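You operate a simulated robot arm through the tools that you are given. There is no shell and no other tool. Be economical: measure what you need, move in short steps, check, and stop when the job is done.

You are at the controls of a simulated robot arm. One attempt, no reset.

TASK
Get the pump going: stopper in, clamps on, air flushed out, motor running.
Fine: the blue stopper goes into the rinse bottle; hold FAST till the display stops showing AIR, then press RUN.
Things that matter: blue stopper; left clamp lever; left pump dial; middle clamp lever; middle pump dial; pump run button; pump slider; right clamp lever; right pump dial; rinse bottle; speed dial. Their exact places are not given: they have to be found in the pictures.

Only the result counts: the job must be done as asked and must still hold three seconds after the hand-in. Knocking over, shifting, dropping, spilling or breaking anything else fails it. Lids that push on must go on centred and level and be pressed home; caps that screw on are set level and turned clockwise until they are tight.

THE ROBOT
A 7-joint arm with a two-finger parallel gripper on a trunk, on a base that drives. Base frame: it is fixed to the floor where the robot stands at the start and does not move with it; the origin is under the middle of the robot, x ahead of it, y to its left, z up. Readings come in m, degrees, newtons and seconds.
Its first joint turns from -166.0 to 166.0 degrees. Places, roughly: left clamp lever [0.3, -1, 1]; left pump dial [0.5, -1, 1.1]; middle clamp lever [0.3, -1, 1]; middle pump dial [0.5, -1, 1.1]; pump run button [0.3, -1.3, 1.1]; pump slider [0.4, -1, 0.9]; right clamp lever [0.3, -1.1, 1]; right pump dial [0.5, -1.1, 1.1]; speed dial [0.3, -1.2, 1.1]. Payload 3.91 kg.
Tool frame: the origin (TCP) lies between the finger pads and is the grasp point; the fingertips stand 0.03 m ahead of it; z points along the fingers, y is the line along which they close. The gripper opens to 0.11 m. The fingers are 0.02 m wide and 0.01 m thick; the gripper's body (0.048 by 0.112 m) begins 0.055 m behind the TCP.
Orientation is that of the tool frame in the base frame, as a unit quaternion [x, y, z, w]. With the fingers straight down and closing along the base's y, the tool's x points along the base's -x, its y along +y and its z along -z.

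THE INTERFACE
- The arm moves only by the tool step_arm. Its argument "increments" is a list of rows, each an object (a shift or turn left out is 0, a gripper value left out holds the last) with "dp": the shift along the tool's x, y, z in units of 20 mm (1.0 is 20 mm), a list of three; "angular": the turn, a rotation vector about the tool's x, y, z in units of 6 degrees (1.0 is 6 degrees), a list of three; "gripper": the finger opening in m, from 0 to 0.11. In form: [{"dp": [tx, ty, tz], "angular": [rx, ry, rz], "gripper": gripper}, ...]. A call has 1 to 10 rows; each row shifts and turns the commanded pose from where the row before left it, along the tool's axes as they then stand. A call with a number of a shift or a turn outside -1 to 1 is refused whole. A row lasts 0.2 s, in which the tool goes at most 0.05 m and 8.6 degrees; a call with a longer step from one row to the next is refused whole, and so is a gripper value outside its range. Where a pose cannot be reached the arm comes as near as it can. A force on the tool above 40 N (or 10 N above the force at the start of the call, whichever is more), or a blocked arm, ends the call early, and 0.2 s more pass. The fingers move at their own pace (about 0.153 m/s each) and stop on an object; they squeeze with about 21 N. The grip force told is the motor's: it shows also when the fingers shut on nothing. Time passes only in rows, and 0.2 s behind the last, so rows that do not move let the fingers close. The reply holds the time, the measured pose of the TCP, the force on the tool along the base axes, the opening and the grip force, in the units named above and with some noise, with the torque about the TCP (base axes, N m) and any sound that the robot's microphone picked up.
- Cameras (640 x 400 px; columns grow to the right, rows downward): "scene" is now at [-0.037, 0.0673, 1.5682]; the picture's right is [-0.90, -0.44, 0.00], its down [-0.23, 0.46, -0.86] and it looks along [0.38, -0.77, -0.51] (base axes); focal length 258 px, centre (320, 200). "wrist" rides on the gripper at [0.077, 0.007, -0.114] in the tool frame; the picture's right is [-0.09, 1.00, 0.00], its down [-0.80, -0.07, -0.59] and it looks along [-0.59, -0.05, 0.80] (tool axes); focal length 270 px, centre (320, 200).
- capture(camera): a new picture of that camera. It takes no simulated time.
- slide_trunk(by): slides the trunk up (or, below 0, down) by that many m; the arm and the scene camera ride with it, the base frame stays. It gives what a move gives, with no picture.
- base_move(legs): drives the robot by 1 to 6 legs, each [ahead, turn to the left] in m and degrees, along the robot's own axes; the way and the turn of a leg run together, so that a leg with both is an arc; at most 1.5 m and 180 degrees a leg. The arm and the cameras ride along, it lands a little off, and it stops where it bumps. It gives what a move gives.
- aim_head(pan, tilt): turns the head with the scene camera to pan (to the left, within 155 degrees either way) and tilt (down, from -29 to 69), counted from straight ahead of the robot. It gives what a move gives.
- pixel_to_xyz(camera, pixels): for up to 12 pixels [column, row] of the newest picture of that camera ("zoom" is the newest enlarged one), the place [x, y, z] in the base frame of the surface seen there, good to about 0.002 m. It takes no simulated time.
- zoom(camera, box): a new picture of the part [left, top, right, bottom] of that camera's present view, enlarged. It takes no simulated time.
- job_done(): hands the job in; it is judged then, once.

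Go step by step. Measure first, check grasps and placings, and put right what went wrong. The budget is 80 turns and 48 pictures, counting those below and the enlarged ones. Unless the task says otherwise, let go and move clear before handing in, and close with one line.

The tools are called after "Call:" as a command line: name --argument value ..., lists and objects as JSON in quotes. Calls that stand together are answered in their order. step_arm: Moves the arm, as the interface text tells. Its arguments: {"type":"object","properties":{"increments":{"type":"array"}},"required":["increments"]} The other tools are called the same way: slide_trunk (by) slides the trunk up or down; base_move (legs) drives the base; aim_head (pan, tilt) turns the head that bears the scene camera; capture (camera) takes a picture; pixel_to_xyz (camera, pixels) gives the place of the surface under pixels of a picture; zoom (camera, box) takes an enlarged picture of a part of a camera's view; job_done () hands the job in.

At the start:

```text
time: 0.0
eef_pos: [0.2741, -0.3088, 1.3326]
tcp_rot: [-0.002, 1.0, 0.0, 0.0]
wrist_force: [0.2, -0.2, 0.1]
torque: [-0.02, -0.04, -0.01]
finger_gap: 0.1098
grasp_force: 0.0
trunk travel left (down, up): [-0.525, 0.085]
robot x, y, heading: [0.0028, -0.0049, -0.2]
head pan, tilt: [-63.6, 30.8]
```

scene: 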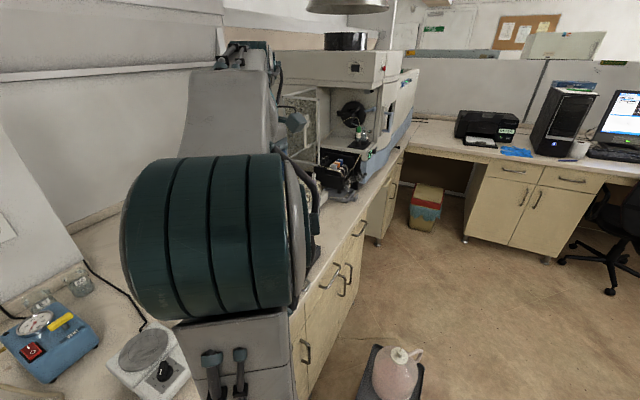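
wrist: 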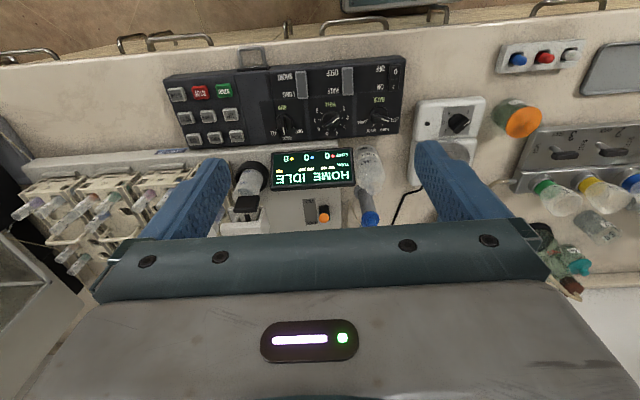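

The scene picture shows the gripper in front, and an instrument around (350,130). The wrist picture shows a panel with display at (313,168). I'll take enlarged views.

Call:
zoom --camera "scene" --box '[270, 30, 430, 210]'

Call:
zoom --camera "wrist" --box '[0, 30, 420, 290]'

Call:
pixel_to_xyz --camera "wrist" --pixels '[[313, 168], [200, 92], [330, 120], [249, 178], [367, 215], [324, 213], [120, 185], [50, 195], [85, 230], [370, 160], [545, 55], [517, 120]]'

```text
2.22 times, centred on (350, 120) of scene
```

zoom: 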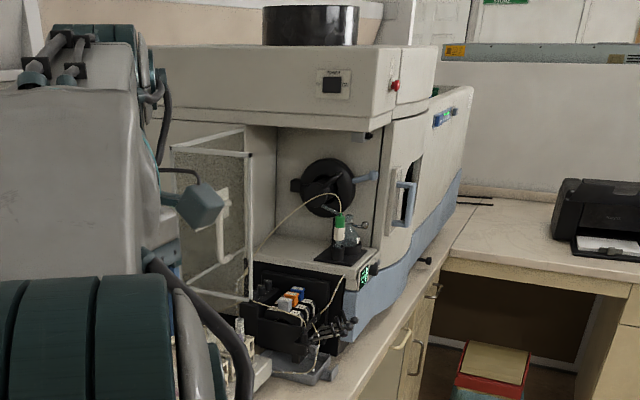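

```text
1.52 times, centred on (210, 160) of wrist
```

zoom: 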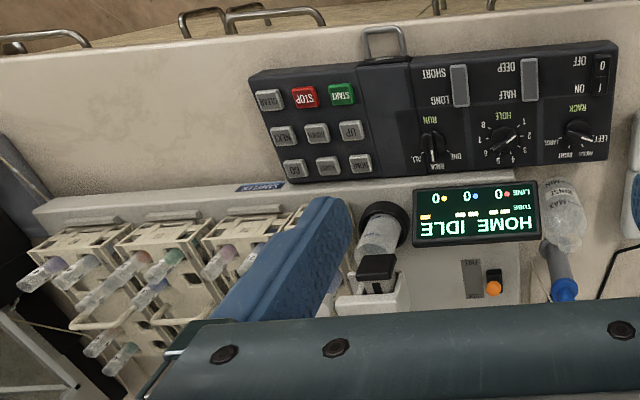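

```text
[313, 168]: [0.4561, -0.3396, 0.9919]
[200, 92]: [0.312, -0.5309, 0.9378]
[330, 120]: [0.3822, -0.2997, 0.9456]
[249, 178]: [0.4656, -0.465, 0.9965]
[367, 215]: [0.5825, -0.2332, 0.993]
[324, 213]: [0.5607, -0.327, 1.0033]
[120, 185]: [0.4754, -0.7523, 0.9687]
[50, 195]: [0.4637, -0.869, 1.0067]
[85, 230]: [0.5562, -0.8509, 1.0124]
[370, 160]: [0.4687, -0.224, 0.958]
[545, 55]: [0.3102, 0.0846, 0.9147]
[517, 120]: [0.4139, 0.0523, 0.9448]
```

The zoomed scene picture shows the pump black block at zoom (300,320), with a display at (362,272) and a bottle holder at (340,240). I'll measure these.

Call:
zoom --camera "scene" --box '[312, 120, 376, 208]'

Call:
pixel_to_xyz --camera "scene" --pixels '[[358, 134], [363, 153], [345, 160], [343, 163], [352, 80], [395, 95], [328, 135], [345, 190], [350, 115], [383, 110], [415, 75], [330, 90]]'

```text
4.55 times, centred on (344, 164) of scene
```

zoom: 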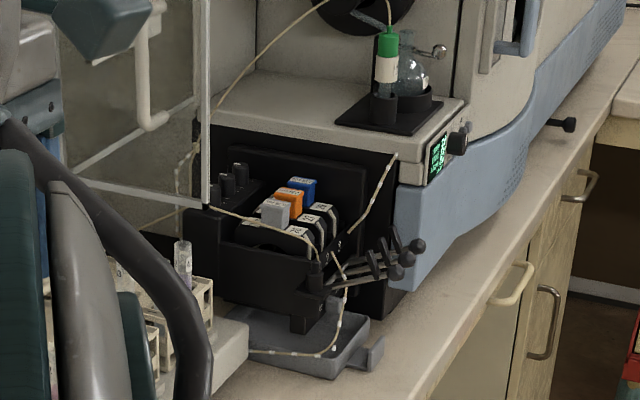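

```text
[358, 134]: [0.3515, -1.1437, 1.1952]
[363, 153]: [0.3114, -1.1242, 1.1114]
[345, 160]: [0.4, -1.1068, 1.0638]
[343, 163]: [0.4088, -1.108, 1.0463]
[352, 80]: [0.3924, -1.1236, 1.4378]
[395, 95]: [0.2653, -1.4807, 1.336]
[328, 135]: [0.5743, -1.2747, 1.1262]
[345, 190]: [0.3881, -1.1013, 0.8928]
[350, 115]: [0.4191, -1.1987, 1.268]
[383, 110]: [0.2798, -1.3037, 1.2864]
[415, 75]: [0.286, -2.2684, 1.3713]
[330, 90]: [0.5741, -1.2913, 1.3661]
```

The pump faces the aisle at x≈0.3, y≈-1.1, overhung by the machine at z≈1.4. Before driving there, I'll check the pink thing at (395,370), and the space around the robot.

Call:
pixel_to_xyz --camera "scene" --pixels '[[395, 370], [375, 390], [425, 210], [480, 280], [335, 300], [300, 330], [405, 200]]'

Call:
aim_head --pan -110 --tilt 45

Call:
capture --camera "scene"

```text
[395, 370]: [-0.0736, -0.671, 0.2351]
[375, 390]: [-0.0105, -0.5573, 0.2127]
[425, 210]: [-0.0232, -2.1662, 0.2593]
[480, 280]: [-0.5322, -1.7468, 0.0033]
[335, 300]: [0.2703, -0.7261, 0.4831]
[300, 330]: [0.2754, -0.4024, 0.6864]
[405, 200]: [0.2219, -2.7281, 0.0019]
```

```text
time: 1.1
eef_pos: [0.2748, -0.3086, 1.3329]
tcp_rot: [-0.001, 1.0, 0.0, 0.0]
wrist_force: [-0.2, 0.1, 0.5]
torque: [0.0, -0.01, 0.01]
finger_gap: 0.1099
grasp_force: 0.0
trunk travel left (down, up): [-0.525, 0.085]
robot x, y, heading: [0.0021, -0.004, 0.1]
head pan, tilt: [-110.0, 45.0]
```

```text
42 pictures are left
```

scene: 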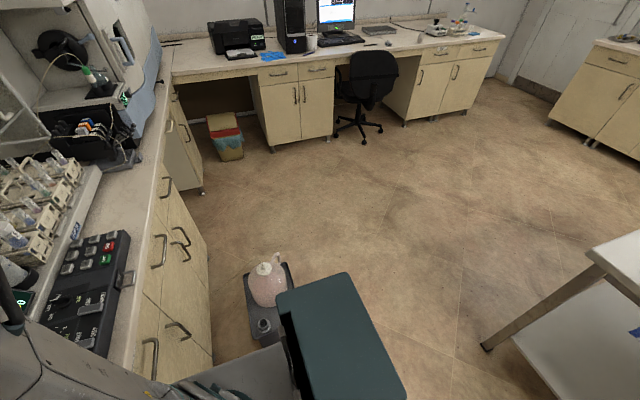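

A pink jug on a stand is at about (-0.05,-0.65), which blocks the straight way, so I need a detour. There's also a white table at (600,270) with something blue at (635,330). I'll look there.

Call:
pixel_to_xyz --camera "scene" --pixels '[[590, 250], [486, 347], [635, 330], [250, 280], [255, 330], [295, 262], [420, 215]]'

Call:
aim_head --pan -153 --tilt 40

Call:
capture --camera "scene"

```text
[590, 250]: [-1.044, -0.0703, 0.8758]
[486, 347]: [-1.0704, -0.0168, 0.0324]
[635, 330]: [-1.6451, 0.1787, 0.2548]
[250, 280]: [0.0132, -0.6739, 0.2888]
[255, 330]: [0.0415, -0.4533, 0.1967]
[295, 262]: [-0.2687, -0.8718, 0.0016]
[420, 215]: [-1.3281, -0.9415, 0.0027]
```

```text
time: 2.2
eef_pos: [0.2745, -0.3071, 1.3323]
tcp_rot: [-0.001, 1.0, 0.0, 0.0]
wrist_force: [0.2, -0.8, 0.2]
torque: [0.01, 0.04, 0.01]
finger_gap: 0.1105
grasp_force: 0.1
trunk travel left (down, up): [-0.525, 0.085]
robot x, y, heading: [-0.0009, -0.0031, 0.1]
head pan, tilt: [-153.0, 40.0]
```

```text
41 pictures are left
```

scene: 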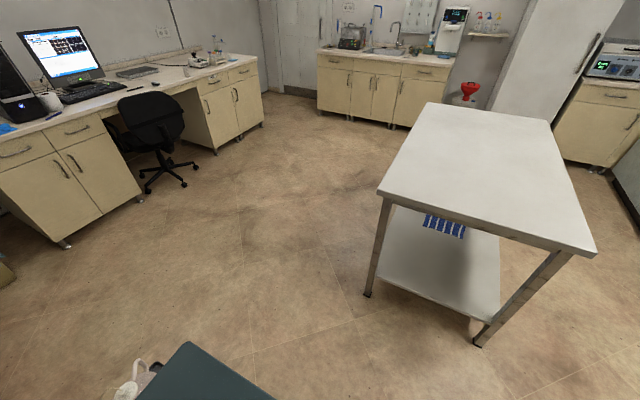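

The table starts at x=-1.04, so a lane at x≈-0.55 is clear. I'll back up, drive along -y and turn to face the pump.

Call:
base_move --legs '[[-0.55, 0], [0, -90], [1.1, 0], [0, 90]]'

Call:
aim_head --pan 0 --tilt 25

Call:
capture --camera "scene"

```text
time: 18.3
eef_pos: [-0.3036, -1.4092, 1.3331]
tcp_rot: [0.009, 1.0, 0.0, 0.0]
wrist_force: [-0.2, 0.3, -0.2]
torque: [0.0, -0.02, 0.0]
finger_gap: 0.11
grasp_force: 0.0
trunk travel left (down, up): [-0.525, 0.085]
robot x, y, heading: [-0.5746, -1.0959, -1.2]
head pan, tilt: [-153.0, 40.0]
```

```text
time: 20.7
eef_pos: [-0.3037, -1.4085, 1.3331]
tcp_rot: [0.01, 1.0, 0.0, 0.0]
wrist_force: [-0.6, -0.2, -1.0]
torque: [0.0, 0.01, 0.0]
finger_gap: 0.1099
grasp_force: 0.1
trunk travel left (down, up): [-0.525, 0.085]
robot x, y, heading: [-0.5748, -1.0952, -1.1]
head pan, tilt: [0.0, 25.0]
```

```text
40 pictures are left
```

scene: 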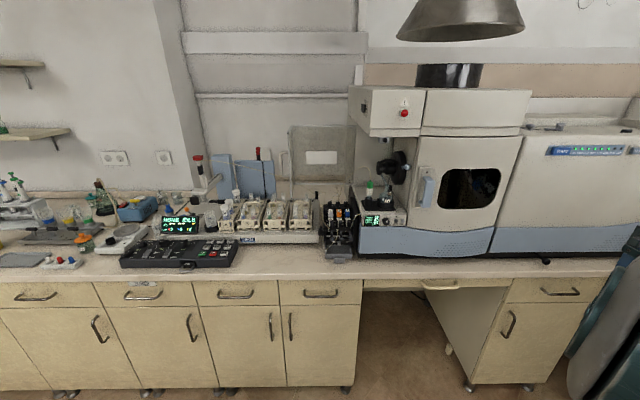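

The full pump is at (345,225), and a stopper tray with blue, red and grey items at (62,262). I'll enlarge both areas.

Call:
zoom --camera "scene" --box '[310, 150, 420, 270]'

Call:
zoom --camera "scene" --box '[0, 160, 240, 280]'

```text
3.33 times, centred on (365, 210) of scene
```

zoom: 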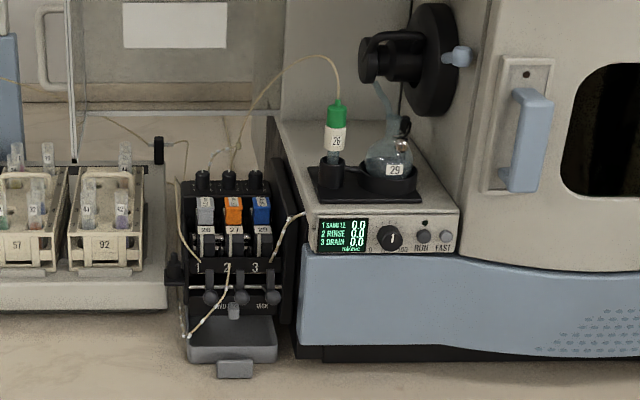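

```text
2.67 times, centred on (120, 220) of scene
```

zoom: 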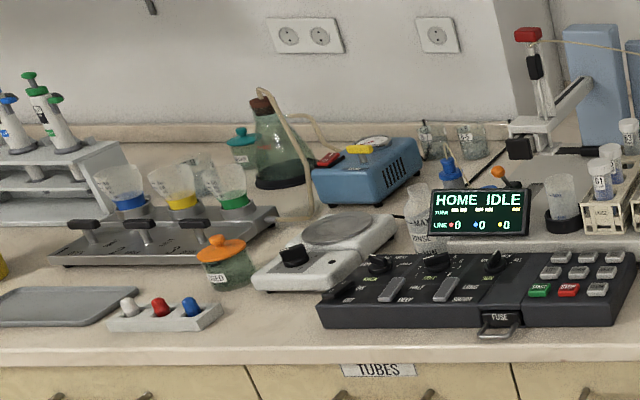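

A bottle marked "RINSE MAX" appears at zoom (420,220). Two blue candidates are near it: (452,168) and the tray item at (190,305). I'll enlarge further and measure.

Call:
zoom --camera "scene" --box '[140, 195, 220, 245]'

Call:
zoom --camera "scene" --box '[30, 230, 110, 280]'

Call:
pixel_to_xyz --camera "scene" --pixels '[[71, 261], [71, 275], [60, 262], [157, 232], [157, 248], [169, 224], [157, 243]]'

```text
8.00 times, centred on (180, 220) of scene
```

zoom: 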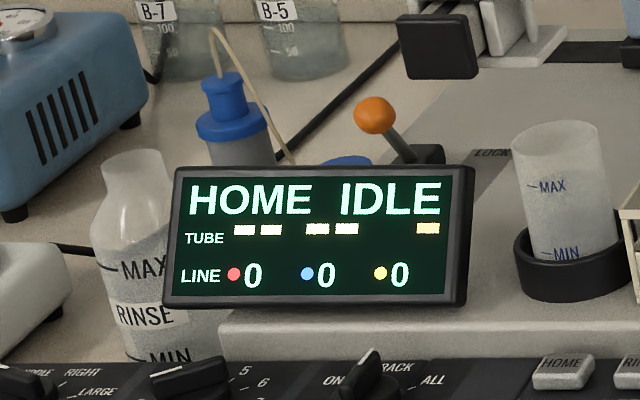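

```text
8.00 times, centred on (70, 255) of scene
```

zoom: 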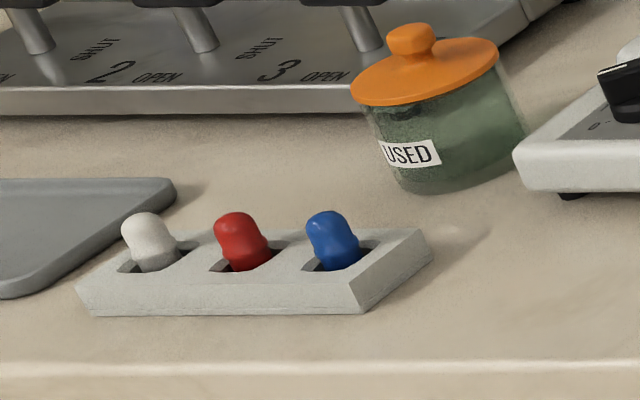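

```text
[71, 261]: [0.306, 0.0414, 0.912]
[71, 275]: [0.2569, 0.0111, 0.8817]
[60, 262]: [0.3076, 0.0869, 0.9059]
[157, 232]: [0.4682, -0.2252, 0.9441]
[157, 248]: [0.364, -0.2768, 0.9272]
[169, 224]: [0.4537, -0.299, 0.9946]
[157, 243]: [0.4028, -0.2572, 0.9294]
```

The blue stopper with a dip tube sits beside the RINSE bottle at about (0.58,-0.23). I'll drive back to the starting spot to handle it.

Call:
base_move --legs '[[0, -89], [-1.09, 0], [0, 90], [0.57, 0]]'

Call:
aim_head --pan -15 --tilt 45

Call:
capture --camera "scene"

```text
time: 36.7
eef_pos: [0.2973, -0.3436, 1.3326]
tcp_rot: [0.004, 1.0, 0.0, 0.0]
wrist_force: [-0.1, -0.2, 0.3]
torque: [0.0, 0.01, 0.01]
finger_gap: 0.1101
grasp_force: 0.0
trunk travel left (down, up): [-0.525, 0.085]
robot x, y, heading: [0.025, -0.0326, -0.6]
head pan, tilt: [0.0, 25.0]
stopped in leg 4: the robot was blocked; the commanded pose is now the measured one
```

```text
time: 37.5
eef_pos: [0.2984, -0.3425, 1.3315]
tcp_rot: [0.004, 1.0, 0.0, -0.001]
wrist_force: [0.2, -0.1, -0.8]
torque: [0.02, 0.01, 0.03]
finger_gap: 0.11
grasp_force: 0.1
trunk travel left (down, up): [-0.525, 0.085]
robot x, y, heading: [0.0249, -0.0358, -0.5]
head pan, tilt: [-15.0, 45.0]
```

```text
35 pictures are left
```

scene: 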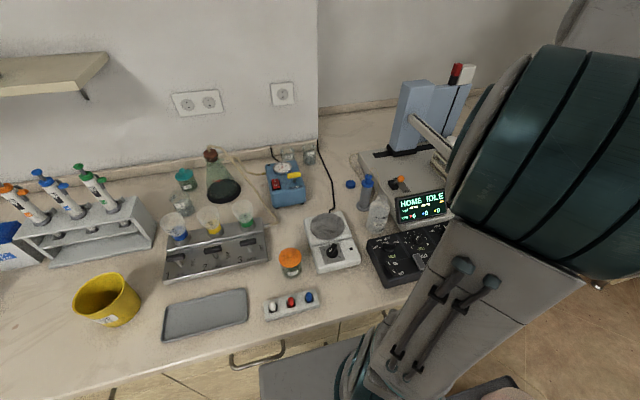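

The robot touched the counter at x=0.025 and stopped there. The stopper is near (367,185) and the bottle at (378,215), so I'll enlarge that area.

Call:
zoom --camera "scene" --box '[335, 160, 425, 240]'

Call:
zoom --camera "wrist" --box '[320, 120, 440, 240]'

Call:
pixel_to_xyz --camera "scene" --pixels '[[367, 180], [367, 187], [367, 195], [367, 203], [351, 184], [382, 199], [378, 215], [377, 229], [400, 185], [375, 175]]'

```text
5.00 times, centred on (380, 200) of scene
```

zoom: 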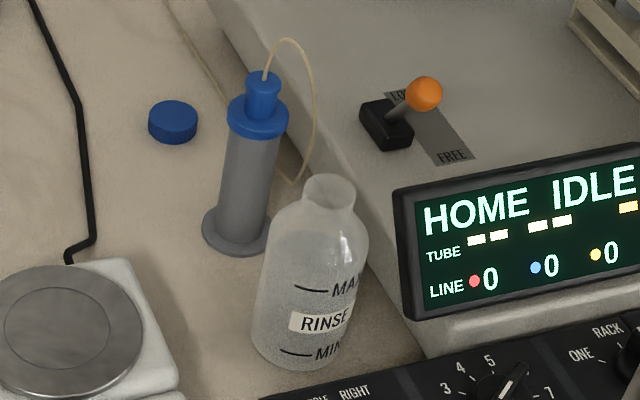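

```text
3.33 times, centred on (380, 180) of wrist
```

zoom: 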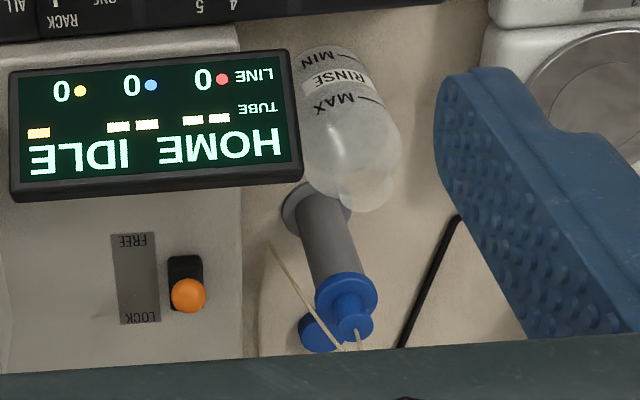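

```text
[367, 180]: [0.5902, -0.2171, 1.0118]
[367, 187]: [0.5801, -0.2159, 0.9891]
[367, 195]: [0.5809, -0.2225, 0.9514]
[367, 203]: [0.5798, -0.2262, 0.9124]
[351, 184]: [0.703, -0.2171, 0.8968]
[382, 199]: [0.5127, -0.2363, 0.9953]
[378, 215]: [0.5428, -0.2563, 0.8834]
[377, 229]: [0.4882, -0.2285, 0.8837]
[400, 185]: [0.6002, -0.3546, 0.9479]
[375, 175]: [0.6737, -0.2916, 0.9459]
```

The blue stopper stands on a grey holder at about (0.585,-0.217). The rinse bottle mouth is near (0.51,-0.235). I'll measure the rims finely.

Call:
pixel_to_xyz --camera "scene" --pixels '[[376.8, 197.6], [387, 198], [382.4, 201.8], [382, 195], [368.6, 175.5], [367.6, 179], [361.8, 182], [373.6, 183], [367, 185.5], [365, 177.5], [371.6, 177.5], [367.5, 181]]'

Call:
pixel_to_xyz --camera "zoom" --pixels '[[354, 322], [345, 300], [320, 290], [376, 292], [345, 275], [368, 322], [338, 322], [370, 205], [345, 195], [395, 175], [375, 190], [330, 212]]'

```text
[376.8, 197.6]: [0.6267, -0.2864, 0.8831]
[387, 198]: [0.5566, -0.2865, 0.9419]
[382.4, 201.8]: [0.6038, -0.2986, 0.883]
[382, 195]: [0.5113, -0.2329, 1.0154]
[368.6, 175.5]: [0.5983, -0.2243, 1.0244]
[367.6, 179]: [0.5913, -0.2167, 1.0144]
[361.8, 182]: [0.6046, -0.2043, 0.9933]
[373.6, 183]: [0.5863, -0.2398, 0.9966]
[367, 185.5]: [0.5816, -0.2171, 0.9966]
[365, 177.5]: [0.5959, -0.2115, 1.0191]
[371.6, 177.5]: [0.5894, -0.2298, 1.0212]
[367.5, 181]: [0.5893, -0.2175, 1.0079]
```

```text
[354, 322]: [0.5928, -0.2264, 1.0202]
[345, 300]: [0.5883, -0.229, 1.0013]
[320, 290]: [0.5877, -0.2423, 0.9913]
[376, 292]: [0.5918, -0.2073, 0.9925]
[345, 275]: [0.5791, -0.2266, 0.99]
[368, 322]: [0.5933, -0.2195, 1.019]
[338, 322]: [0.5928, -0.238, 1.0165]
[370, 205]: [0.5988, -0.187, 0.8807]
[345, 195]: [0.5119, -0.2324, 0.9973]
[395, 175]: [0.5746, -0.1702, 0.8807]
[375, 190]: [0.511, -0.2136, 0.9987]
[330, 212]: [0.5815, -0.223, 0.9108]
```

From these readings the stopper axis is about (0.600,-0.2235), with the knob top at z≈1.024 and collar top at z≈1.000. The tube loops off toward -y. I'll move above it, then turn 90° so the fingers close along x.

Call:
step_arm --increments '[{"dp": [-1, 0.6, 0]}, {"dp": [-1, 0.6, 0]}, {"dp": [-1, 0.6, 0]}, {"dp": [-1, 0.6, 0]}, {"dp": [-1, 0.6, 0]}, {"dp": [-1, 0.6, 0]}, {"dp": [-1, 0.6, 0]}, {"dp": [-1, 0.6, 0]}, {"dp": [-1, 0.6, 0]}, {"dp": [-1, 0.55, 0]}]'

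Call:
step_arm --increments '[{"dp": [-1, 0, 0]}, {"dp": [-1, 0, 0]}, {"dp": [-1, 0, 0]}, {"dp": [-1, 0, 0]}, {"angular": [0, 0, 1]}, {"angular": [0, 0, 1]}, {"angular": [0, 0, 1]}, {"angular": [0, 0, 1]}, {"angular": [0, 0, 1]}, {"angular": [0, 0, 1]}]'

Call:
step_arm --increments '[{"angular": [0, 0, 1]}, {"angular": [0, 0, 1]}, {"angular": [0, 0, 1]}, {"angular": [0, 0, 1]}, {"angular": [0, 0, 1]}, {"angular": [0, 0, 1]}, {"angular": [0, 0, 1]}, {"angular": [0, 0, 1]}, {"angular": [0, 0, 1], "gripper": 0.06}, {}]'

Call:
capture --camera "wrist"

```text
time: 39.7
eef_pos: [0.498, -0.2261, 1.3318]
tcp_rot: [0.006, 1.0, 0.0, -0.001]
wrist_force: [0.1, 0.6, -0.2]
torque: [-0.01, 0.01, 0.03]
finger_gap: 0.1101
grasp_force: 0.1
trunk travel left (down, up): [-0.525, 0.085]
robot x, y, heading: [0.0278, -0.0366, -0.8]
head pan, tilt: [-15.0, 45.0]
```

```text
time: 41.9
eef_pos: [0.5781, -0.2267, 1.3304]
tcp_rot: [0.314, 0.949, 0.001, -0.002]
wrist_force: [0.8, 0.0, -1.3]
torque: [0.02, -0.02, 0.01]
finger_gap: 0.1102
grasp_force: 0.0
trunk travel left (down, up): [-0.525, 0.085]
robot x, y, heading: [0.023, -0.0358, -0.7]
head pan, tilt: [-15.0, 45.0]
```

```text
time: 44.1
eef_pos: [0.5795, -0.2258, 1.3326]
tcp_rot: [0.712, 0.703, -0.001, 0.0]
wrist_force: [0.6, -0.4, -0.2]
torque: [0.01, -0.02, -0.06]
finger_gap: 0.06
grasp_force: 0.1
trunk travel left (down, up): [-0.525, 0.085]
robot x, y, heading: [0.0278, -0.0309, -0.6]
head pan, tilt: [-15.0, 45.0]
```

```text
32 pictures are left
```

wrist: 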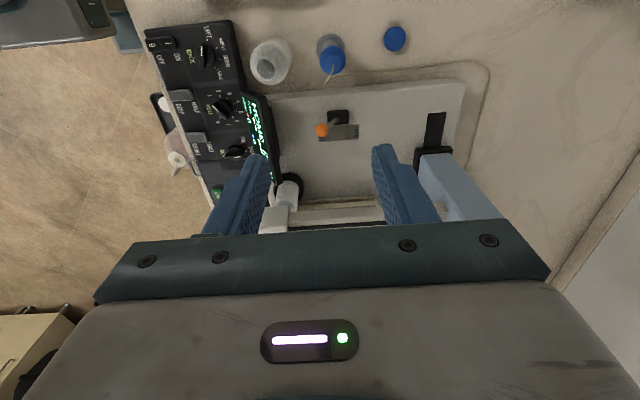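

From the wrist the bottle mouth is at (268,65) and the stopper at (331,58). I'll enlarge and measure both axes.

Call:
zoom --camera "wrist" --box '[240, 20, 368, 100]'

```text
5.00 times, centred on (304, 60) of wrist
```

zoom: 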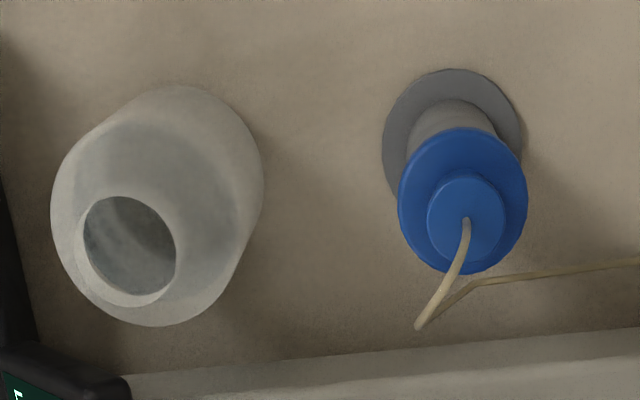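

Call:
pixel_to_xyz --camera "zoom" --pixels '[[450, 210], [466, 178], [430, 218], [503, 218], [400, 195], [525, 195], [462, 130], [464, 268], [80, 245], [172, 265], [110, 199], [142, 303]]'

Call:
pixel_to_xyz --camera "zoom" --pixels '[[60, 180], [258, 180], [190, 90], [78, 230], [178, 250], [125, 195], [135, 306], [90, 285], [170, 290], [165, 215], [418, 325], [500, 275]]'

```text
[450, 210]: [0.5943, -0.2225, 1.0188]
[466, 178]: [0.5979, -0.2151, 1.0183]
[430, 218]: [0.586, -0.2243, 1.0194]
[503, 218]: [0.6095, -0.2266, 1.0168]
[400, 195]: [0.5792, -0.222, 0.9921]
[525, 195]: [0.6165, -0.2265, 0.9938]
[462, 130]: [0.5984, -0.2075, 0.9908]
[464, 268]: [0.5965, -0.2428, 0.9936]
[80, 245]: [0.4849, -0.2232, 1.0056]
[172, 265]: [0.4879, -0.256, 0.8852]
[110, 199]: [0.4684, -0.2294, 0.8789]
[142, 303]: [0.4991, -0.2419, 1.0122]
```

```text
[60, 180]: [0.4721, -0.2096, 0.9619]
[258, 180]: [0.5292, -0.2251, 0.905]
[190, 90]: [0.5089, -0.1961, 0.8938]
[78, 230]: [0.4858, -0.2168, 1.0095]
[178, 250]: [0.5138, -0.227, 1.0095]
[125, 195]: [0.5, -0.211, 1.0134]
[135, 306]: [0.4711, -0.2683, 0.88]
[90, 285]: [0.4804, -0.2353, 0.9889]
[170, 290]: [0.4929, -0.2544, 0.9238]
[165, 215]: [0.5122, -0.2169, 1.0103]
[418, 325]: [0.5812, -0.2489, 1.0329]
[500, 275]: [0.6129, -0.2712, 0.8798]
```

Refined: stopper axis (0.598,-0.225), knob z 0.994–1.019; bottle mouth centre (0.4995,-0.2265), rim z≈1.011. I'll descend over the stopper.

Call:
step_arm --increments '[{"dp": [0.05, 0.92, 0]}, {"dp": [0, 0, 1]}, {"dp": [0, 0, 1]}, {"dp": [0, 0, 1]}, {"dp": [0, 0, 1]}, {"dp": [0, 0, 1]}, {"dp": [0, 0, 1]}, {"dp": [0, 0, 1]}, {"dp": [0, 0, 1]}, {"dp": [0, 0, 1]}]'

Call:
step_arm --increments '[{"dp": [0, 0, 1]}, {"dp": [0, 0, 1]}, {"dp": [0, 0, 0.6]}, {}]'

Call:
capture --camera "wrist"

```text
time: 46.3
eef_pos: [0.5979, -0.2255, 1.1504]
tcp_rot: [0.71, 0.704, -0.001, 0.0]
wrist_force: [0.1, -0.7, 0.6]
torque: [-0.04, 0.02, 0.01]
finger_gap: 0.0602
grasp_force: 0.1
trunk travel left (down, up): [-0.525, 0.085]
robot x, y, heading: [0.028, -0.036, -0.7]
head pan, tilt: [-15.0, 45.0]
```

```text
time: 47.3
eef_pos: [0.5966, -0.2247, 1.0995]
tcp_rot: [0.711, 0.703, 0.0, 0.0]
wrist_force: [-0.1, -0.4, -0.2]
torque: [0.03, 0.02, 0.02]
finger_gap: 0.0597
grasp_force: 0.1
trunk travel left (down, up): [-0.525, 0.085]
robot x, y, heading: [0.0262, -0.0311, -0.8]
head pan, tilt: [-15.0, 45.0]
```

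```text
30 pictures are left
```

wrist: 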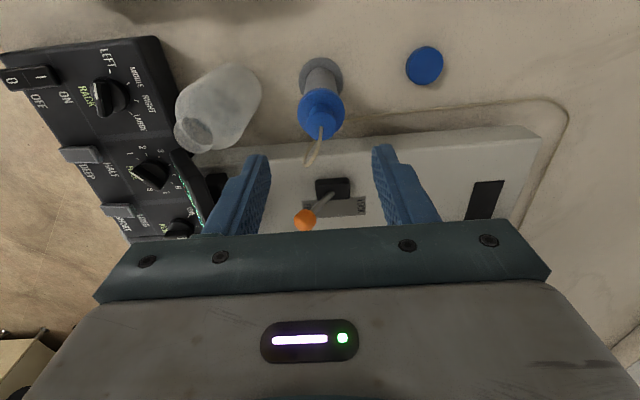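

The knob at (321,108) is centred between the fingertips (columns 258 and 382). I'll descend to z=1.027 and close.

Call:
step_arm --increments '[{"dp": [0, 0, 1]}, {"dp": [0, 0, 1]}, {"dp": [0, 0, 1]}, {"dp": [0, 0, 0.6]}, {}]'

Call:
step_arm --increments '[{"gripper": 0.0}, {}, {}]'

Call:
step_arm --increments '[{"dp": [0, 0, -0.5]}, {"dp": [0, 0, -0.5]}, {"dp": [0, 0, -0.5]}, {}]'

Call:
capture --camera "wrist"

```text
time: 48.5
eef_pos: [0.5965, -0.2257, 1.0277]
tcp_rot: [0.71, 0.704, -0.001, -0.001]
wrist_force: [0.4, -0.9, 0.4]
torque: [-0.01, -0.02, 0.04]
finger_gap: 0.0599
grasp_force: 0.0
trunk travel left (down, up): [-0.525, 0.085]
robot x, y, heading: [0.0248, -0.0321, -0.8]
head pan, tilt: [-15.0, 45.0]
```

```text
time: 49.3
eef_pos: [0.5961, -0.2255, 1.0285]
tcp_rot: [0.711, 0.704, -0.001, 0.0]
wrist_force: [0.1, 0.2, 1.4]
torque: [-0.02, -0.01, -0.02]
finger_gap: 0.0181
grasp_force: 20.7
trunk travel left (down, up): [-0.525, 0.085]
robot x, y, heading: [0.0264, -0.0323, -0.6]
head pan, tilt: [-15.0, 45.0]
```

```text
time: 50.3
eef_pos: [0.5981, -0.2243, 1.0585]
tcp_rot: [0.71, 0.704, 0.0, -0.001]
wrist_force: [0.3, -0.8, -1.2]
torque: [-0.02, 0.0, -0.02]
finger_gap: 0.0183
grasp_force: 21.2
trunk travel left (down, up): [-0.525, 0.085]
robot x, y, heading: [0.0279, -0.0304, -0.3]
head pan, tilt: [-15.0, 45.0]
```

```text
29 pictures are left
```

wrist: 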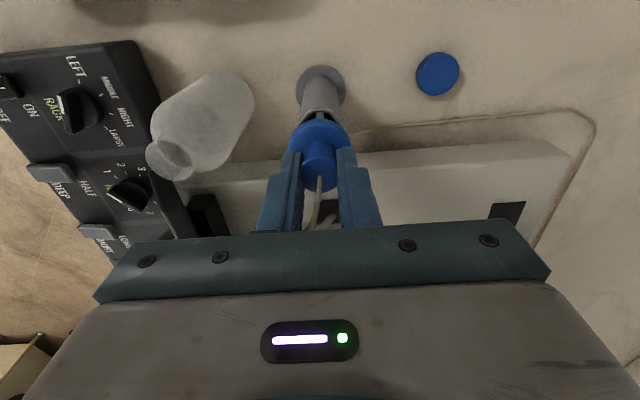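

Held: gap 18 mm, knob between the fingers at (320,158). I'll lift it well clear of the holder.

Call:
step_arm --increments '[{"dp": [0, 0, -0.6]}, {"dp": [0, 0, -0.7]}, {"dp": [0, 0, -0.7]}, {"dp": [0, 0, -0.7]}, {"dp": [0, 0, -0.7]}, {"dp": [0, 0, -0.7]}, {"dp": [0, 0, -0.7]}, {"dp": [0, 0, -0.7]}, {"dp": [0, 0, -0.7]}, {}]'

Call:
zoom --camera "scene" --box '[320, 110, 448, 240]'

```text
time: 52.5
eef_pos: [0.5962, -0.2243, 1.1828]
tcp_rot: [0.71, 0.704, -0.001, 0.0]
wrist_force: [-0.6, -1.6, -0.6]
torque: [0.03, -0.02, -0.02]
finger_gap: 0.0182
grasp_force: 21.7
trunk travel left (down, up): [-0.525, 0.085]
robot x, y, heading: [0.0275, -0.0319, -0.7]
head pan, tilt: [-15.0, 45.0]
```

```text
3.08 times, centred on (384, 175) of scene
```

zoom: 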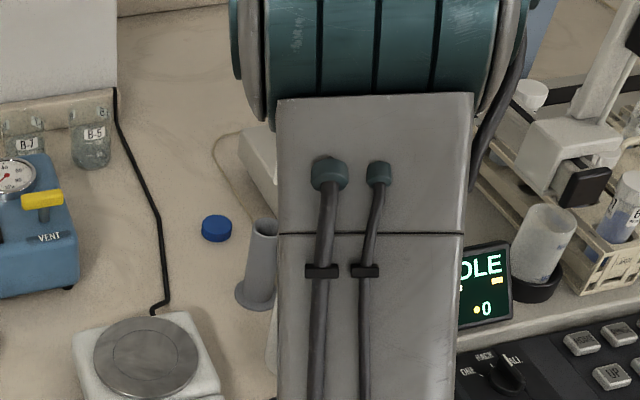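

The holder is now empty, but the arm hides the stopper from the scene camera. I'll check with the wrist camera.

Call:
capture --camera "wrist"

```text
27 pictures are left
```

wrist: 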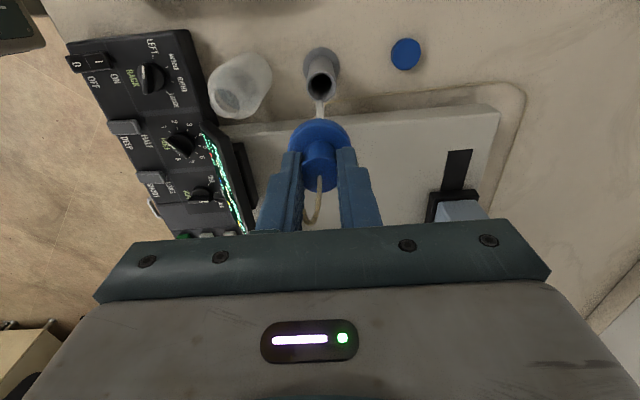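

The plug's lower end shows at (320,108), close to the holder opening. I'll measure it and the collar.

Call:
pixel_to_xyz --camera "wrist" --pixels '[[320, 101], [320, 106], [320, 112], [290, 138], [349, 138], [320, 122], [320, 150], [310, 175], [229, 92], [220, 98]]'

Call:
zoom --camera "wrist" --box '[260, 30, 388, 200]'

```text
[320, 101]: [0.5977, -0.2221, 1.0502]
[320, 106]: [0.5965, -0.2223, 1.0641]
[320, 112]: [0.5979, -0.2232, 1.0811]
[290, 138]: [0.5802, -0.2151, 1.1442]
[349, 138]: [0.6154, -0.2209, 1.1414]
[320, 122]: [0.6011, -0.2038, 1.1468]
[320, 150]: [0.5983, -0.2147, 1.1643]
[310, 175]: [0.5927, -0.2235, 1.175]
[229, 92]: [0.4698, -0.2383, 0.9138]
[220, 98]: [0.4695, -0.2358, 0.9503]
```

```text
2.35 times, centred on (324, 115) of wrist
```

zoom: 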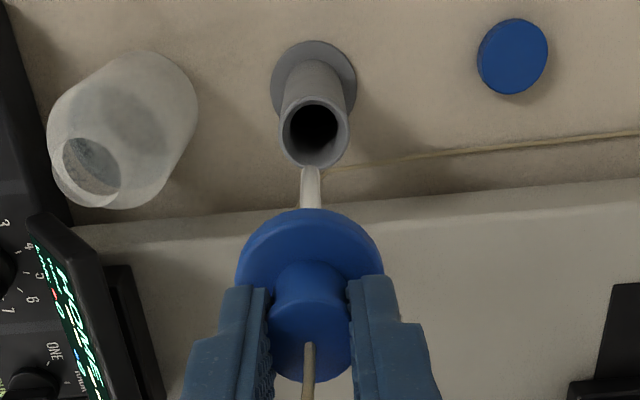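

The dip tube hangs straight, ending at z≈1.045, well above the bottle rim. I'll remeasure the bottle mouth in this closer view.

Call:
pixel_to_xyz --camera "zoom" --pixels '[[60, 155], [58, 165], [122, 178], [123, 172], [80, 138], [75, 139], [90, 138], [117, 160], [95, 206], [88, 206], [70, 195], [118, 195]]'

Call:
pixel_to_xyz --camera "zoom" --pixels '[[311, 168], [311, 180], [311, 195], [303, 180], [319, 180], [311, 175]]'

```text
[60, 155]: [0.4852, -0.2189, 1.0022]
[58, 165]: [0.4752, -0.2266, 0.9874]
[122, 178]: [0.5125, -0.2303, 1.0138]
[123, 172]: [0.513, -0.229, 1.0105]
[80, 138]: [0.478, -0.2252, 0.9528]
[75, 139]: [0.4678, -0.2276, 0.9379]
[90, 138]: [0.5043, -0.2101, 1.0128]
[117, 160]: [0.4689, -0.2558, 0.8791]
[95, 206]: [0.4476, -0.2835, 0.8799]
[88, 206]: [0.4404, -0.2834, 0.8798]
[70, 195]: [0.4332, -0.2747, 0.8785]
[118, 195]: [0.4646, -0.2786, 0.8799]
```

```text
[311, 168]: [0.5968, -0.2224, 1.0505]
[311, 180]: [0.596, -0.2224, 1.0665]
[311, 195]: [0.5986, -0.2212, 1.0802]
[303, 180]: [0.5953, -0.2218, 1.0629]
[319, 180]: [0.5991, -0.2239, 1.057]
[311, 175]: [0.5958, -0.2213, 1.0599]
```

The mouth centre stays at (0.499,-0.226), and the tube axis is within about 1 mm of the TCP. I'll move sideways over the bottle at this height.

Call:
step_arm --increments '[{"dp": [0, -0.7, 0]}, {"dp": [0, -0.7, 0]}, {"dp": [0, -0.7, 0]}, {"dp": [0, -0.7, 0]}, {"dp": [0, -0.7, 0]}, {"dp": [-0.08, -0.7, 0]}, {"dp": [-0.07, -0.68, 0]}, {}, {}]'

Call:
zoom --camera "wrist" --box '[260, 30, 388, 200]'

```text
time: 54.5
eef_pos: [0.4987, -0.2262, 1.1819]
tcp_rot: [0.71, 0.704, -0.001, -0.001]
wrist_force: [-0.8, 0.7, -0.2]
torque: [0.01, 0.04, -0.03]
finger_gap: 0.0182
grasp_force: 21.2
trunk travel left (down, up): [-0.525, 0.085]
robot x, y, heading: [0.0269, -0.0326, -0.4]
head pan, tilt: [-15.0, 45.0]
```

```text
2.35 times, centred on (324, 115) of wrist
```

zoom: 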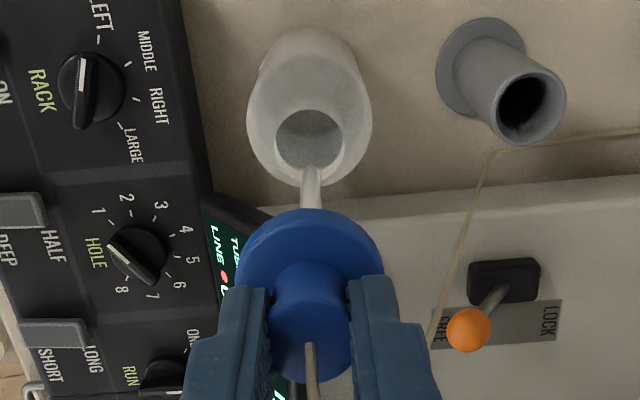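

The tube (column 311) lines up with the mouth (277–344, centre 310). I'll descend slowly.

Call:
step_arm --increments '[{"dp": [0, 0, 0.6]}, {"dp": [0, 0, 0.6]}, {"dp": [0, 0, 0.6]}, {"dp": [0, 0, 0.6]}, {"dp": [0, 0, 0.6]}, {"dp": [0, 0, 0.6]}, {"dp": [0, 0, 0.5]}, {}]'

Call:
zoom --camera "wrist" --box '[260, 30, 388, 200]'

```text
time: 56.3
eef_pos: [0.4981, -0.2277, 1.0999]
tcp_rot: [0.71, 0.704, -0.001, -0.001]
wrist_force: [-1.0, 0.1, -0.2]
torque: [-0.03, -0.01, 0.01]
finger_gap: 0.0181
grasp_force: 20.8
trunk travel left (down, up): [-0.525, 0.085]
robot x, y, heading: [0.0278, -0.0307, -0.6]
head pan, tilt: [-15.0, 45.0]
```

```text
2.35 times, centred on (324, 115) of wrist
```

zoom: 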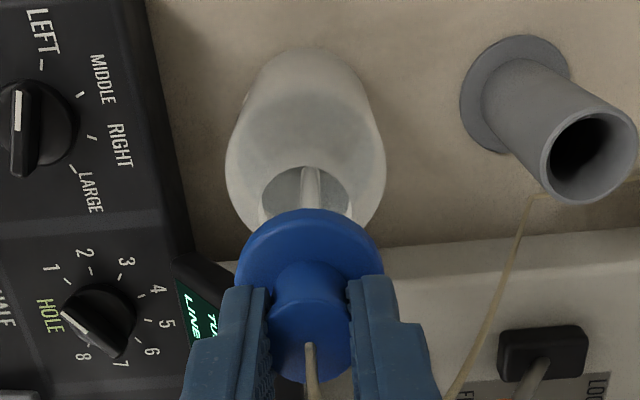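

Tube is in the mouth, about 1.5 mm off toward +x, and y is about 1 mm low. I'll correct that and continue gently.

Call:
step_arm --increments '[{"dp": [0.06, -0.08, 0]}, {"dp": [0, 0, 0.4]}, {"dp": [0, 0, 0.3]}, {"dp": [0, 0, 0.3]}, {}]'

Call:
step_arm --increments '[{"dp": [0, 0, 0.25]}, {"dp": [0, 0, 0.25]}, {"dp": [0, 0, 0.25]}, {"dp": [0, 0, 0.25]}, {"dp": [0, 0, 0.2]}, {}]'

Call:
zoom --camera "wrist" --box '[260, 30, 388, 200]'

```text
time: 57.5
eef_pos: [0.4977, -0.2253, 1.0798]
tcp_rot: [0.71, 0.704, -0.001, -0.001]
wrist_force: [0.1, 0.6, -0.9]
torque: [0.0, -0.01, 0.0]
finger_gap: 0.018
grasp_force: 21.2
trunk travel left (down, up): [-0.525, 0.085]
robot x, y, heading: [0.0251, -0.03, -0.8]
head pan, tilt: [-15.0, 45.0]
```

```text
time: 58.9
eef_pos: [0.4976, -0.2262, 1.056]
tcp_rot: [0.71, 0.704, 0.0, 0.003]
wrist_force: [1.3, -0.4, 20.1]
torque: [0.04, -0.04, 0.0]
finger_gap: 0.0184
grasp_force: 21.5
trunk travel left (down, up): [-0.525, 0.085]
robot x, y, heading: [0.0293, -0.0351, -0.6]
head pan, tilt: [-15.0, 45.0]
```

```text
2.35 times, centred on (324, 115) of wrist
```

zoom: 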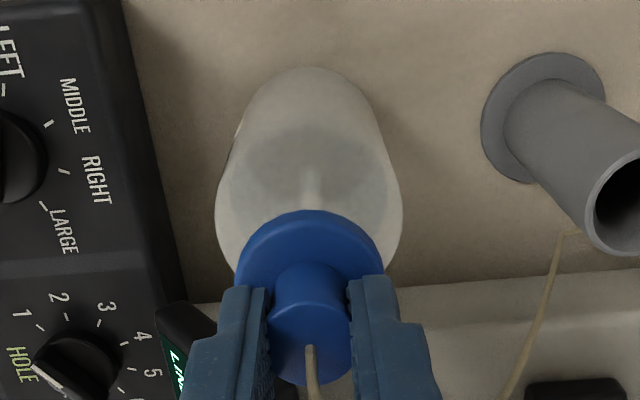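

The force is 20 N at z=1.056, so the stopper is reaching its seat. I'll press a little more to drive it home.

Call:
step_arm --increments '[{"dp": [0, 0, 0.1]}, {"dp": [0, 0, 0.1]}, {}]'

```text
time: 59.7
eef_pos: [0.4972, -0.2248, 1.0526]
tcp_rot: [0.71, 0.704, 0.0, 0.001]
wrist_force: [1.4, -0.8, 25.7]
torque: [0.04, -0.09, -0.01]
finger_gap: 0.0181
grasp_force: 20.8
trunk travel left (down, up): [-0.525, 0.085]
robot x, y, heading: [0.0285, -0.034, -0.8]
head pan, tilt: [-15.0, 45.0]
```

It went down another 3.4 mm at only +5 N, so it may still be sliding in. I'll press further.

Call:
step_arm --increments '[{"dp": [0, 0, 0.1]}, {"dp": [0, 0, 0.1]}, {}]'

Call:
zoom --camera "wrist" --box '[260, 30, 388, 200]'

```text
time: 60.2
eef_pos: [0.4985, -0.2264, 1.0527]
tcp_rot: [0.71, 0.704, 0.003, 0.004]
wrist_force: [-2.9, 2.0, 16.8]
torque: [0.22, 0.25, -0.04]
finger_gap: 0.0181
grasp_force: 20.7
trunk travel left (down, up): [-0.525, 0.085]
robot x, y, heading: [0.024, -0.0353, -0.5]
head pan, tilt: [-15.0, 45.0]
stopped in row 2: the force on the tool passed its limit (the readings are from after the stop); the commanded pose is now the measured one
```

```text
2.35 times, centred on (324, 115) of wrist
```

zoom: 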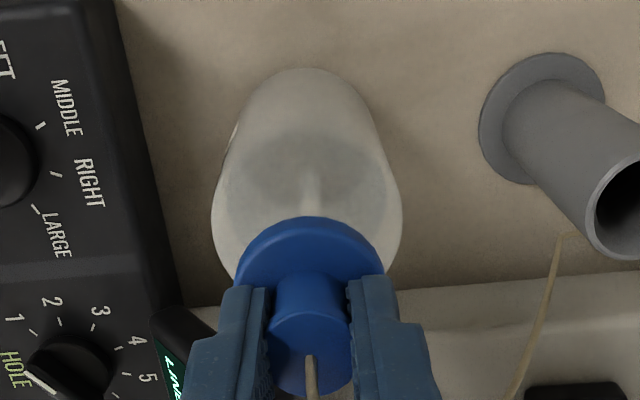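

The force limit was passed with the tool stopped at 1.0527, so it seems to be home. I'll let go, rise and inspect.

Call:
step_arm --increments '[{"gripper": 0.05}, {}, {"dp": [0, 0, -0.5]}, {"dp": [0, 0, -1]}, {"dp": [0, 0, -1]}, {"dp": [0, 0, -1]}, {"dp": [0, 0, -1]}, {"dp": [0, 0, -1]}, {}]'

Call:
zoom --camera "wrist" --box '[240, 20, 400, 140]'

```text
time: 62.2
eef_pos: [0.4984, -0.2267, 1.1629]
tcp_rot: [0.71, 0.704, 0.001, 0.001]
wrist_force: [0.3, -0.1, -0.5]
torque: [-0.01, 0.03, -0.01]
finger_gap: 0.0503
grasp_force: 0.0
trunk travel left (down, up): [-0.525, 0.085]
robot x, y, heading: [0.0255, -0.0343, -0.6]
head pan, tilt: [-15.0, 45.0]
```

```text
3.33 times, centred on (320, 80) of wrist
```

zoom: 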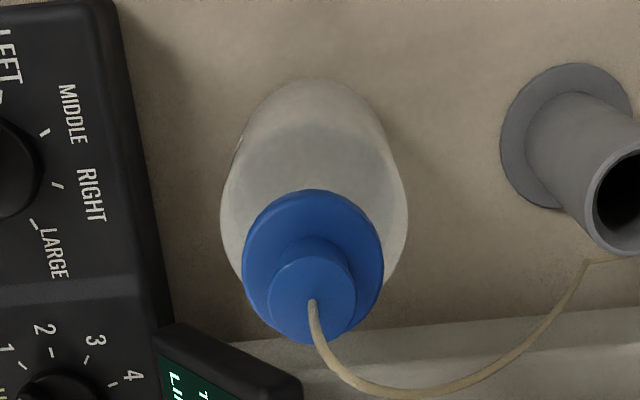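

Call:
pixel_to_xyz --camera "zoom" --pixels '[[275, 290], [350, 290], [325, 262], [300, 330], [250, 250], [376, 250], [310, 195], [270, 320], [350, 325], [300, 300], [280, 205], [345, 205]]'

```text
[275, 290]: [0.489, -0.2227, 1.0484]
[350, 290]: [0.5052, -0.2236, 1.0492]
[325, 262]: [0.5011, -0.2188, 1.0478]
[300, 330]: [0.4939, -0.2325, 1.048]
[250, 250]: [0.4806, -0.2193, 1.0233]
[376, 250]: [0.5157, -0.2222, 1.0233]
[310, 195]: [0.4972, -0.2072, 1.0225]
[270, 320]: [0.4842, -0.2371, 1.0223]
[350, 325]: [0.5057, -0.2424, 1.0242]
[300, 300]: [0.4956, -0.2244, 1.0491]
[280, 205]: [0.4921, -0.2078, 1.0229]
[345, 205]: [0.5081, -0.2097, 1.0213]
```

The collar top is level at z 1.0225 all round and centred at (0.498,-0.225), so the stopper looks seated. I'll rise, draw back, and check it from the side with the scene camera.

Call:
step_arm --increments '[{"dp": [0, 0, -1]}, {"dp": [0, 0, -1]}, {"dp": [0, 0, -1]}, {"dp": [0, 0, -1]}, {"dp": [0, 0, -1]}, {"dp": [0, 0, -1]}, {"dp": [0, 0, -1]}, {"dp": [0, 0, -1]}, {"dp": [0, -1, 0]}, {"dp": [0, -1, 0]}]'

Call:
step_arm --increments '[{"dp": [0, -1, 0]}, {"dp": [0, -1, 0]}, {"dp": [0, -1, 0]}, {"dp": [0, -1, 0]}, {"dp": [-0.5, -1, 0]}, {"dp": [-1, -1, 0]}, {"dp": [-1, 0, 0]}, {"dp": [-1, 0, 0]}, {"dp": [-1, 0, 0]}]'

Call:
zoom --camera "scene" --box '[335, 160, 425, 240]'

```text
time: 64.4
eef_pos: [0.456, -0.2267, 1.3198]
tcp_rot: [0.711, 0.704, 0.001, 0.003]
wrist_force: [-0.5, 0.0, 0.4]
torque: [-0.01, 0.01, 0.03]
finger_gap: 0.05
grasp_force: 0.1
trunk travel left (down, up): [-0.525, 0.085]
robot x, y, heading: [0.0258, -0.0338, -0.8]
head pan, tilt: [-15.0, 45.0]
```

```text
time: 66.4
eef_pos: [0.3361, -0.3155, 1.3184]
tcp_rot: [0.71, 0.704, 0.001, 0.001]
wrist_force: [0.0, 0.3, 0.0]
torque: [-0.01, -0.04, -0.02]
finger_gap: 0.0499
grasp_force: 0.0
trunk travel left (down, up): [-0.525, 0.085]
robot x, y, heading: [0.0283, -0.0325, -0.5]
head pan, tilt: [-15.0, 45.0]
```

```text
5.00 times, centred on (380, 200) of scene
```

zoom: 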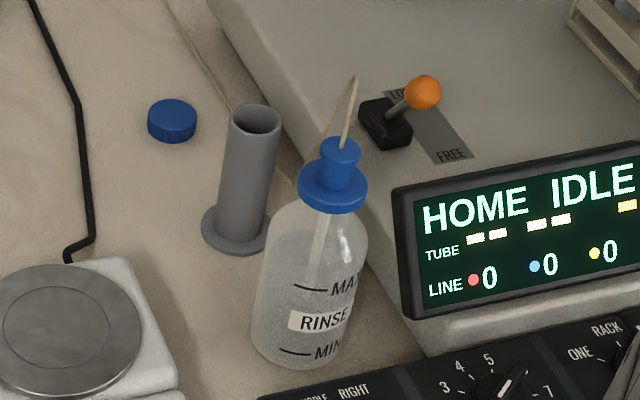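

The stopper sits level and home on the bottle. Now I'll drive around the jug to the pump.

Call:
base_move --legs '[[-0.58, 0], [0, -89.5], [1.1, 0], [0, 90], [0.2, 0]]'

Call:
aim_head --pan 0 --tilt 35

Call:
zoom --camera "scene" --box '[260, 120, 440, 250]'

```text
time: 83.8
eef_pos: [-0.0387, -1.4058, 1.3177]
tcp_rot: [0.708, 0.706, 0.002, 0.001]
wrist_force: [0.4, 0.7, -0.8]
torque: [0.0, 0.08, -0.03]
finger_gap: 0.0501
grasp_force: 0.1
trunk travel left (down, up): [-0.525, 0.085]
robot x, y, heading: [-0.3514, -1.1237, -0.1]
head pan, tilt: [-15.0, 45.0]
```

```text
time: 84.5
eef_pos: [-0.0386, -1.4063, 1.3176]
tcp_rot: [0.707, 0.707, 0.002, 0.002]
wrist_force: [-0.2, 0.5, -0.8]
torque: [-0.01, 0.02, 0.03]
finger_gap: 0.05
grasp_force: 0.0
trunk travel left (down, up): [-0.525, 0.085]
robot x, y, heading: [-0.3529, -1.1242, -0.2]
head pan, tilt: [0.0, 35.0]
```

```text
3.08 times, centred on (350, 185) of scene
```

zoom: 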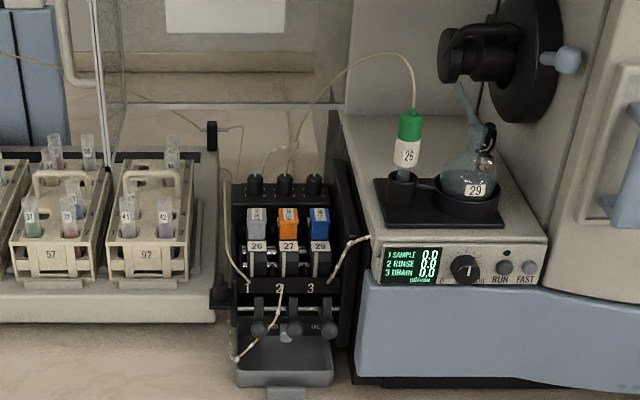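

The three pump channels are at zoom (285,260). I'll enlarge the levers and the panel.

Call:
zoom --camera "scene" --box '[315, 175, 379, 255]'

Call:
pixel_to_xyz --camera "zoom" --pixels '[[320, 200]]'

```text
5.00 times, centred on (347, 215) of scene
```

zoom: 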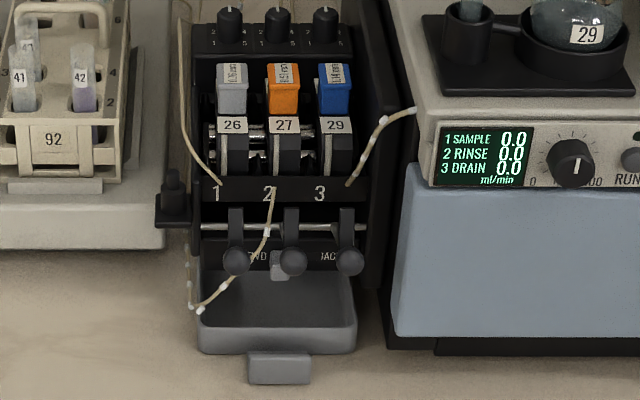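

```text
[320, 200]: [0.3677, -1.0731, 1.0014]
```

Three levers with ball knobs hang at (235,262), (292,262) and (350,262), and a slider with FWD/BACK lettering sits behind them. I'll measure these points.

Call:
pixel_to_xyz --camera "zoom" --pixels '[[235, 262], [292, 262], [350, 262], [236, 215], [291, 215], [346, 215], [280, 270], [318, 258], [227, 235], [282, 190], [275, 290], [310, 229]]'

Call:
zoom --camera "scene" --box '[330, 213, 362, 233]'

Call:
zoom --camera "scene" --box '[365, 190, 421, 218]'

Call:
pixel_to_xyz --camera "zoom" --pixels '[[280, 235], [345, 235], [480, 238], [570, 238], [480, 170], [120, 200], [570, 262]]'

```text
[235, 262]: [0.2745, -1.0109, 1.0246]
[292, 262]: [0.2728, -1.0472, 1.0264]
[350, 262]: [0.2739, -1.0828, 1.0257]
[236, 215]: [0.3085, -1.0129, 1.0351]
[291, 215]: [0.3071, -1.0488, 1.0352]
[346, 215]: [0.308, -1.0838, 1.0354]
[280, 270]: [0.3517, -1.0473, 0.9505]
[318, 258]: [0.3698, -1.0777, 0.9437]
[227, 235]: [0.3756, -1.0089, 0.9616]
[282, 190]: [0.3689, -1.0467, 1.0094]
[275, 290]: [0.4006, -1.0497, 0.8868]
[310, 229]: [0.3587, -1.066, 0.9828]
```

```text
16.00 times, centred on (346, 223) of scene
```

zoom: 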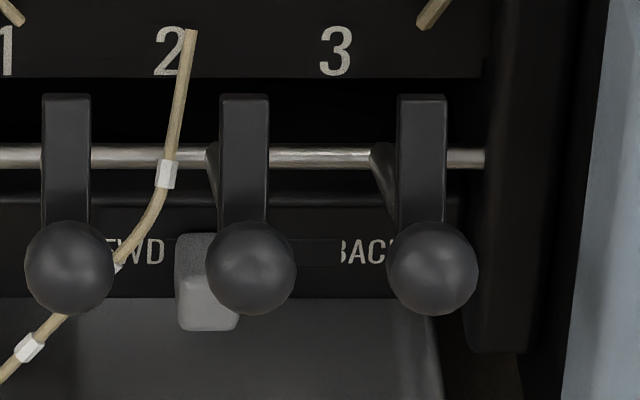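

```text
11.43 times, centred on (393, 204) of scene
```

zoom: 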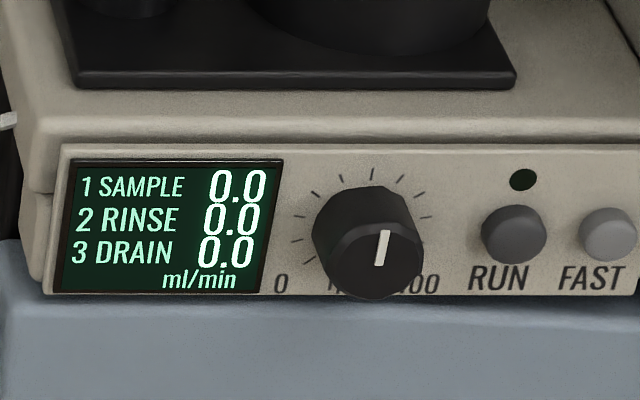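

```text
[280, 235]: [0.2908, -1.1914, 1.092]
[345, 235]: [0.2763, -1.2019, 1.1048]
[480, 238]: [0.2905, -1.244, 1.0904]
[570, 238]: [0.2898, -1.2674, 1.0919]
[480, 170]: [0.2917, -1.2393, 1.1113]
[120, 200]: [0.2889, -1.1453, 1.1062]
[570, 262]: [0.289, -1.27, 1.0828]
```

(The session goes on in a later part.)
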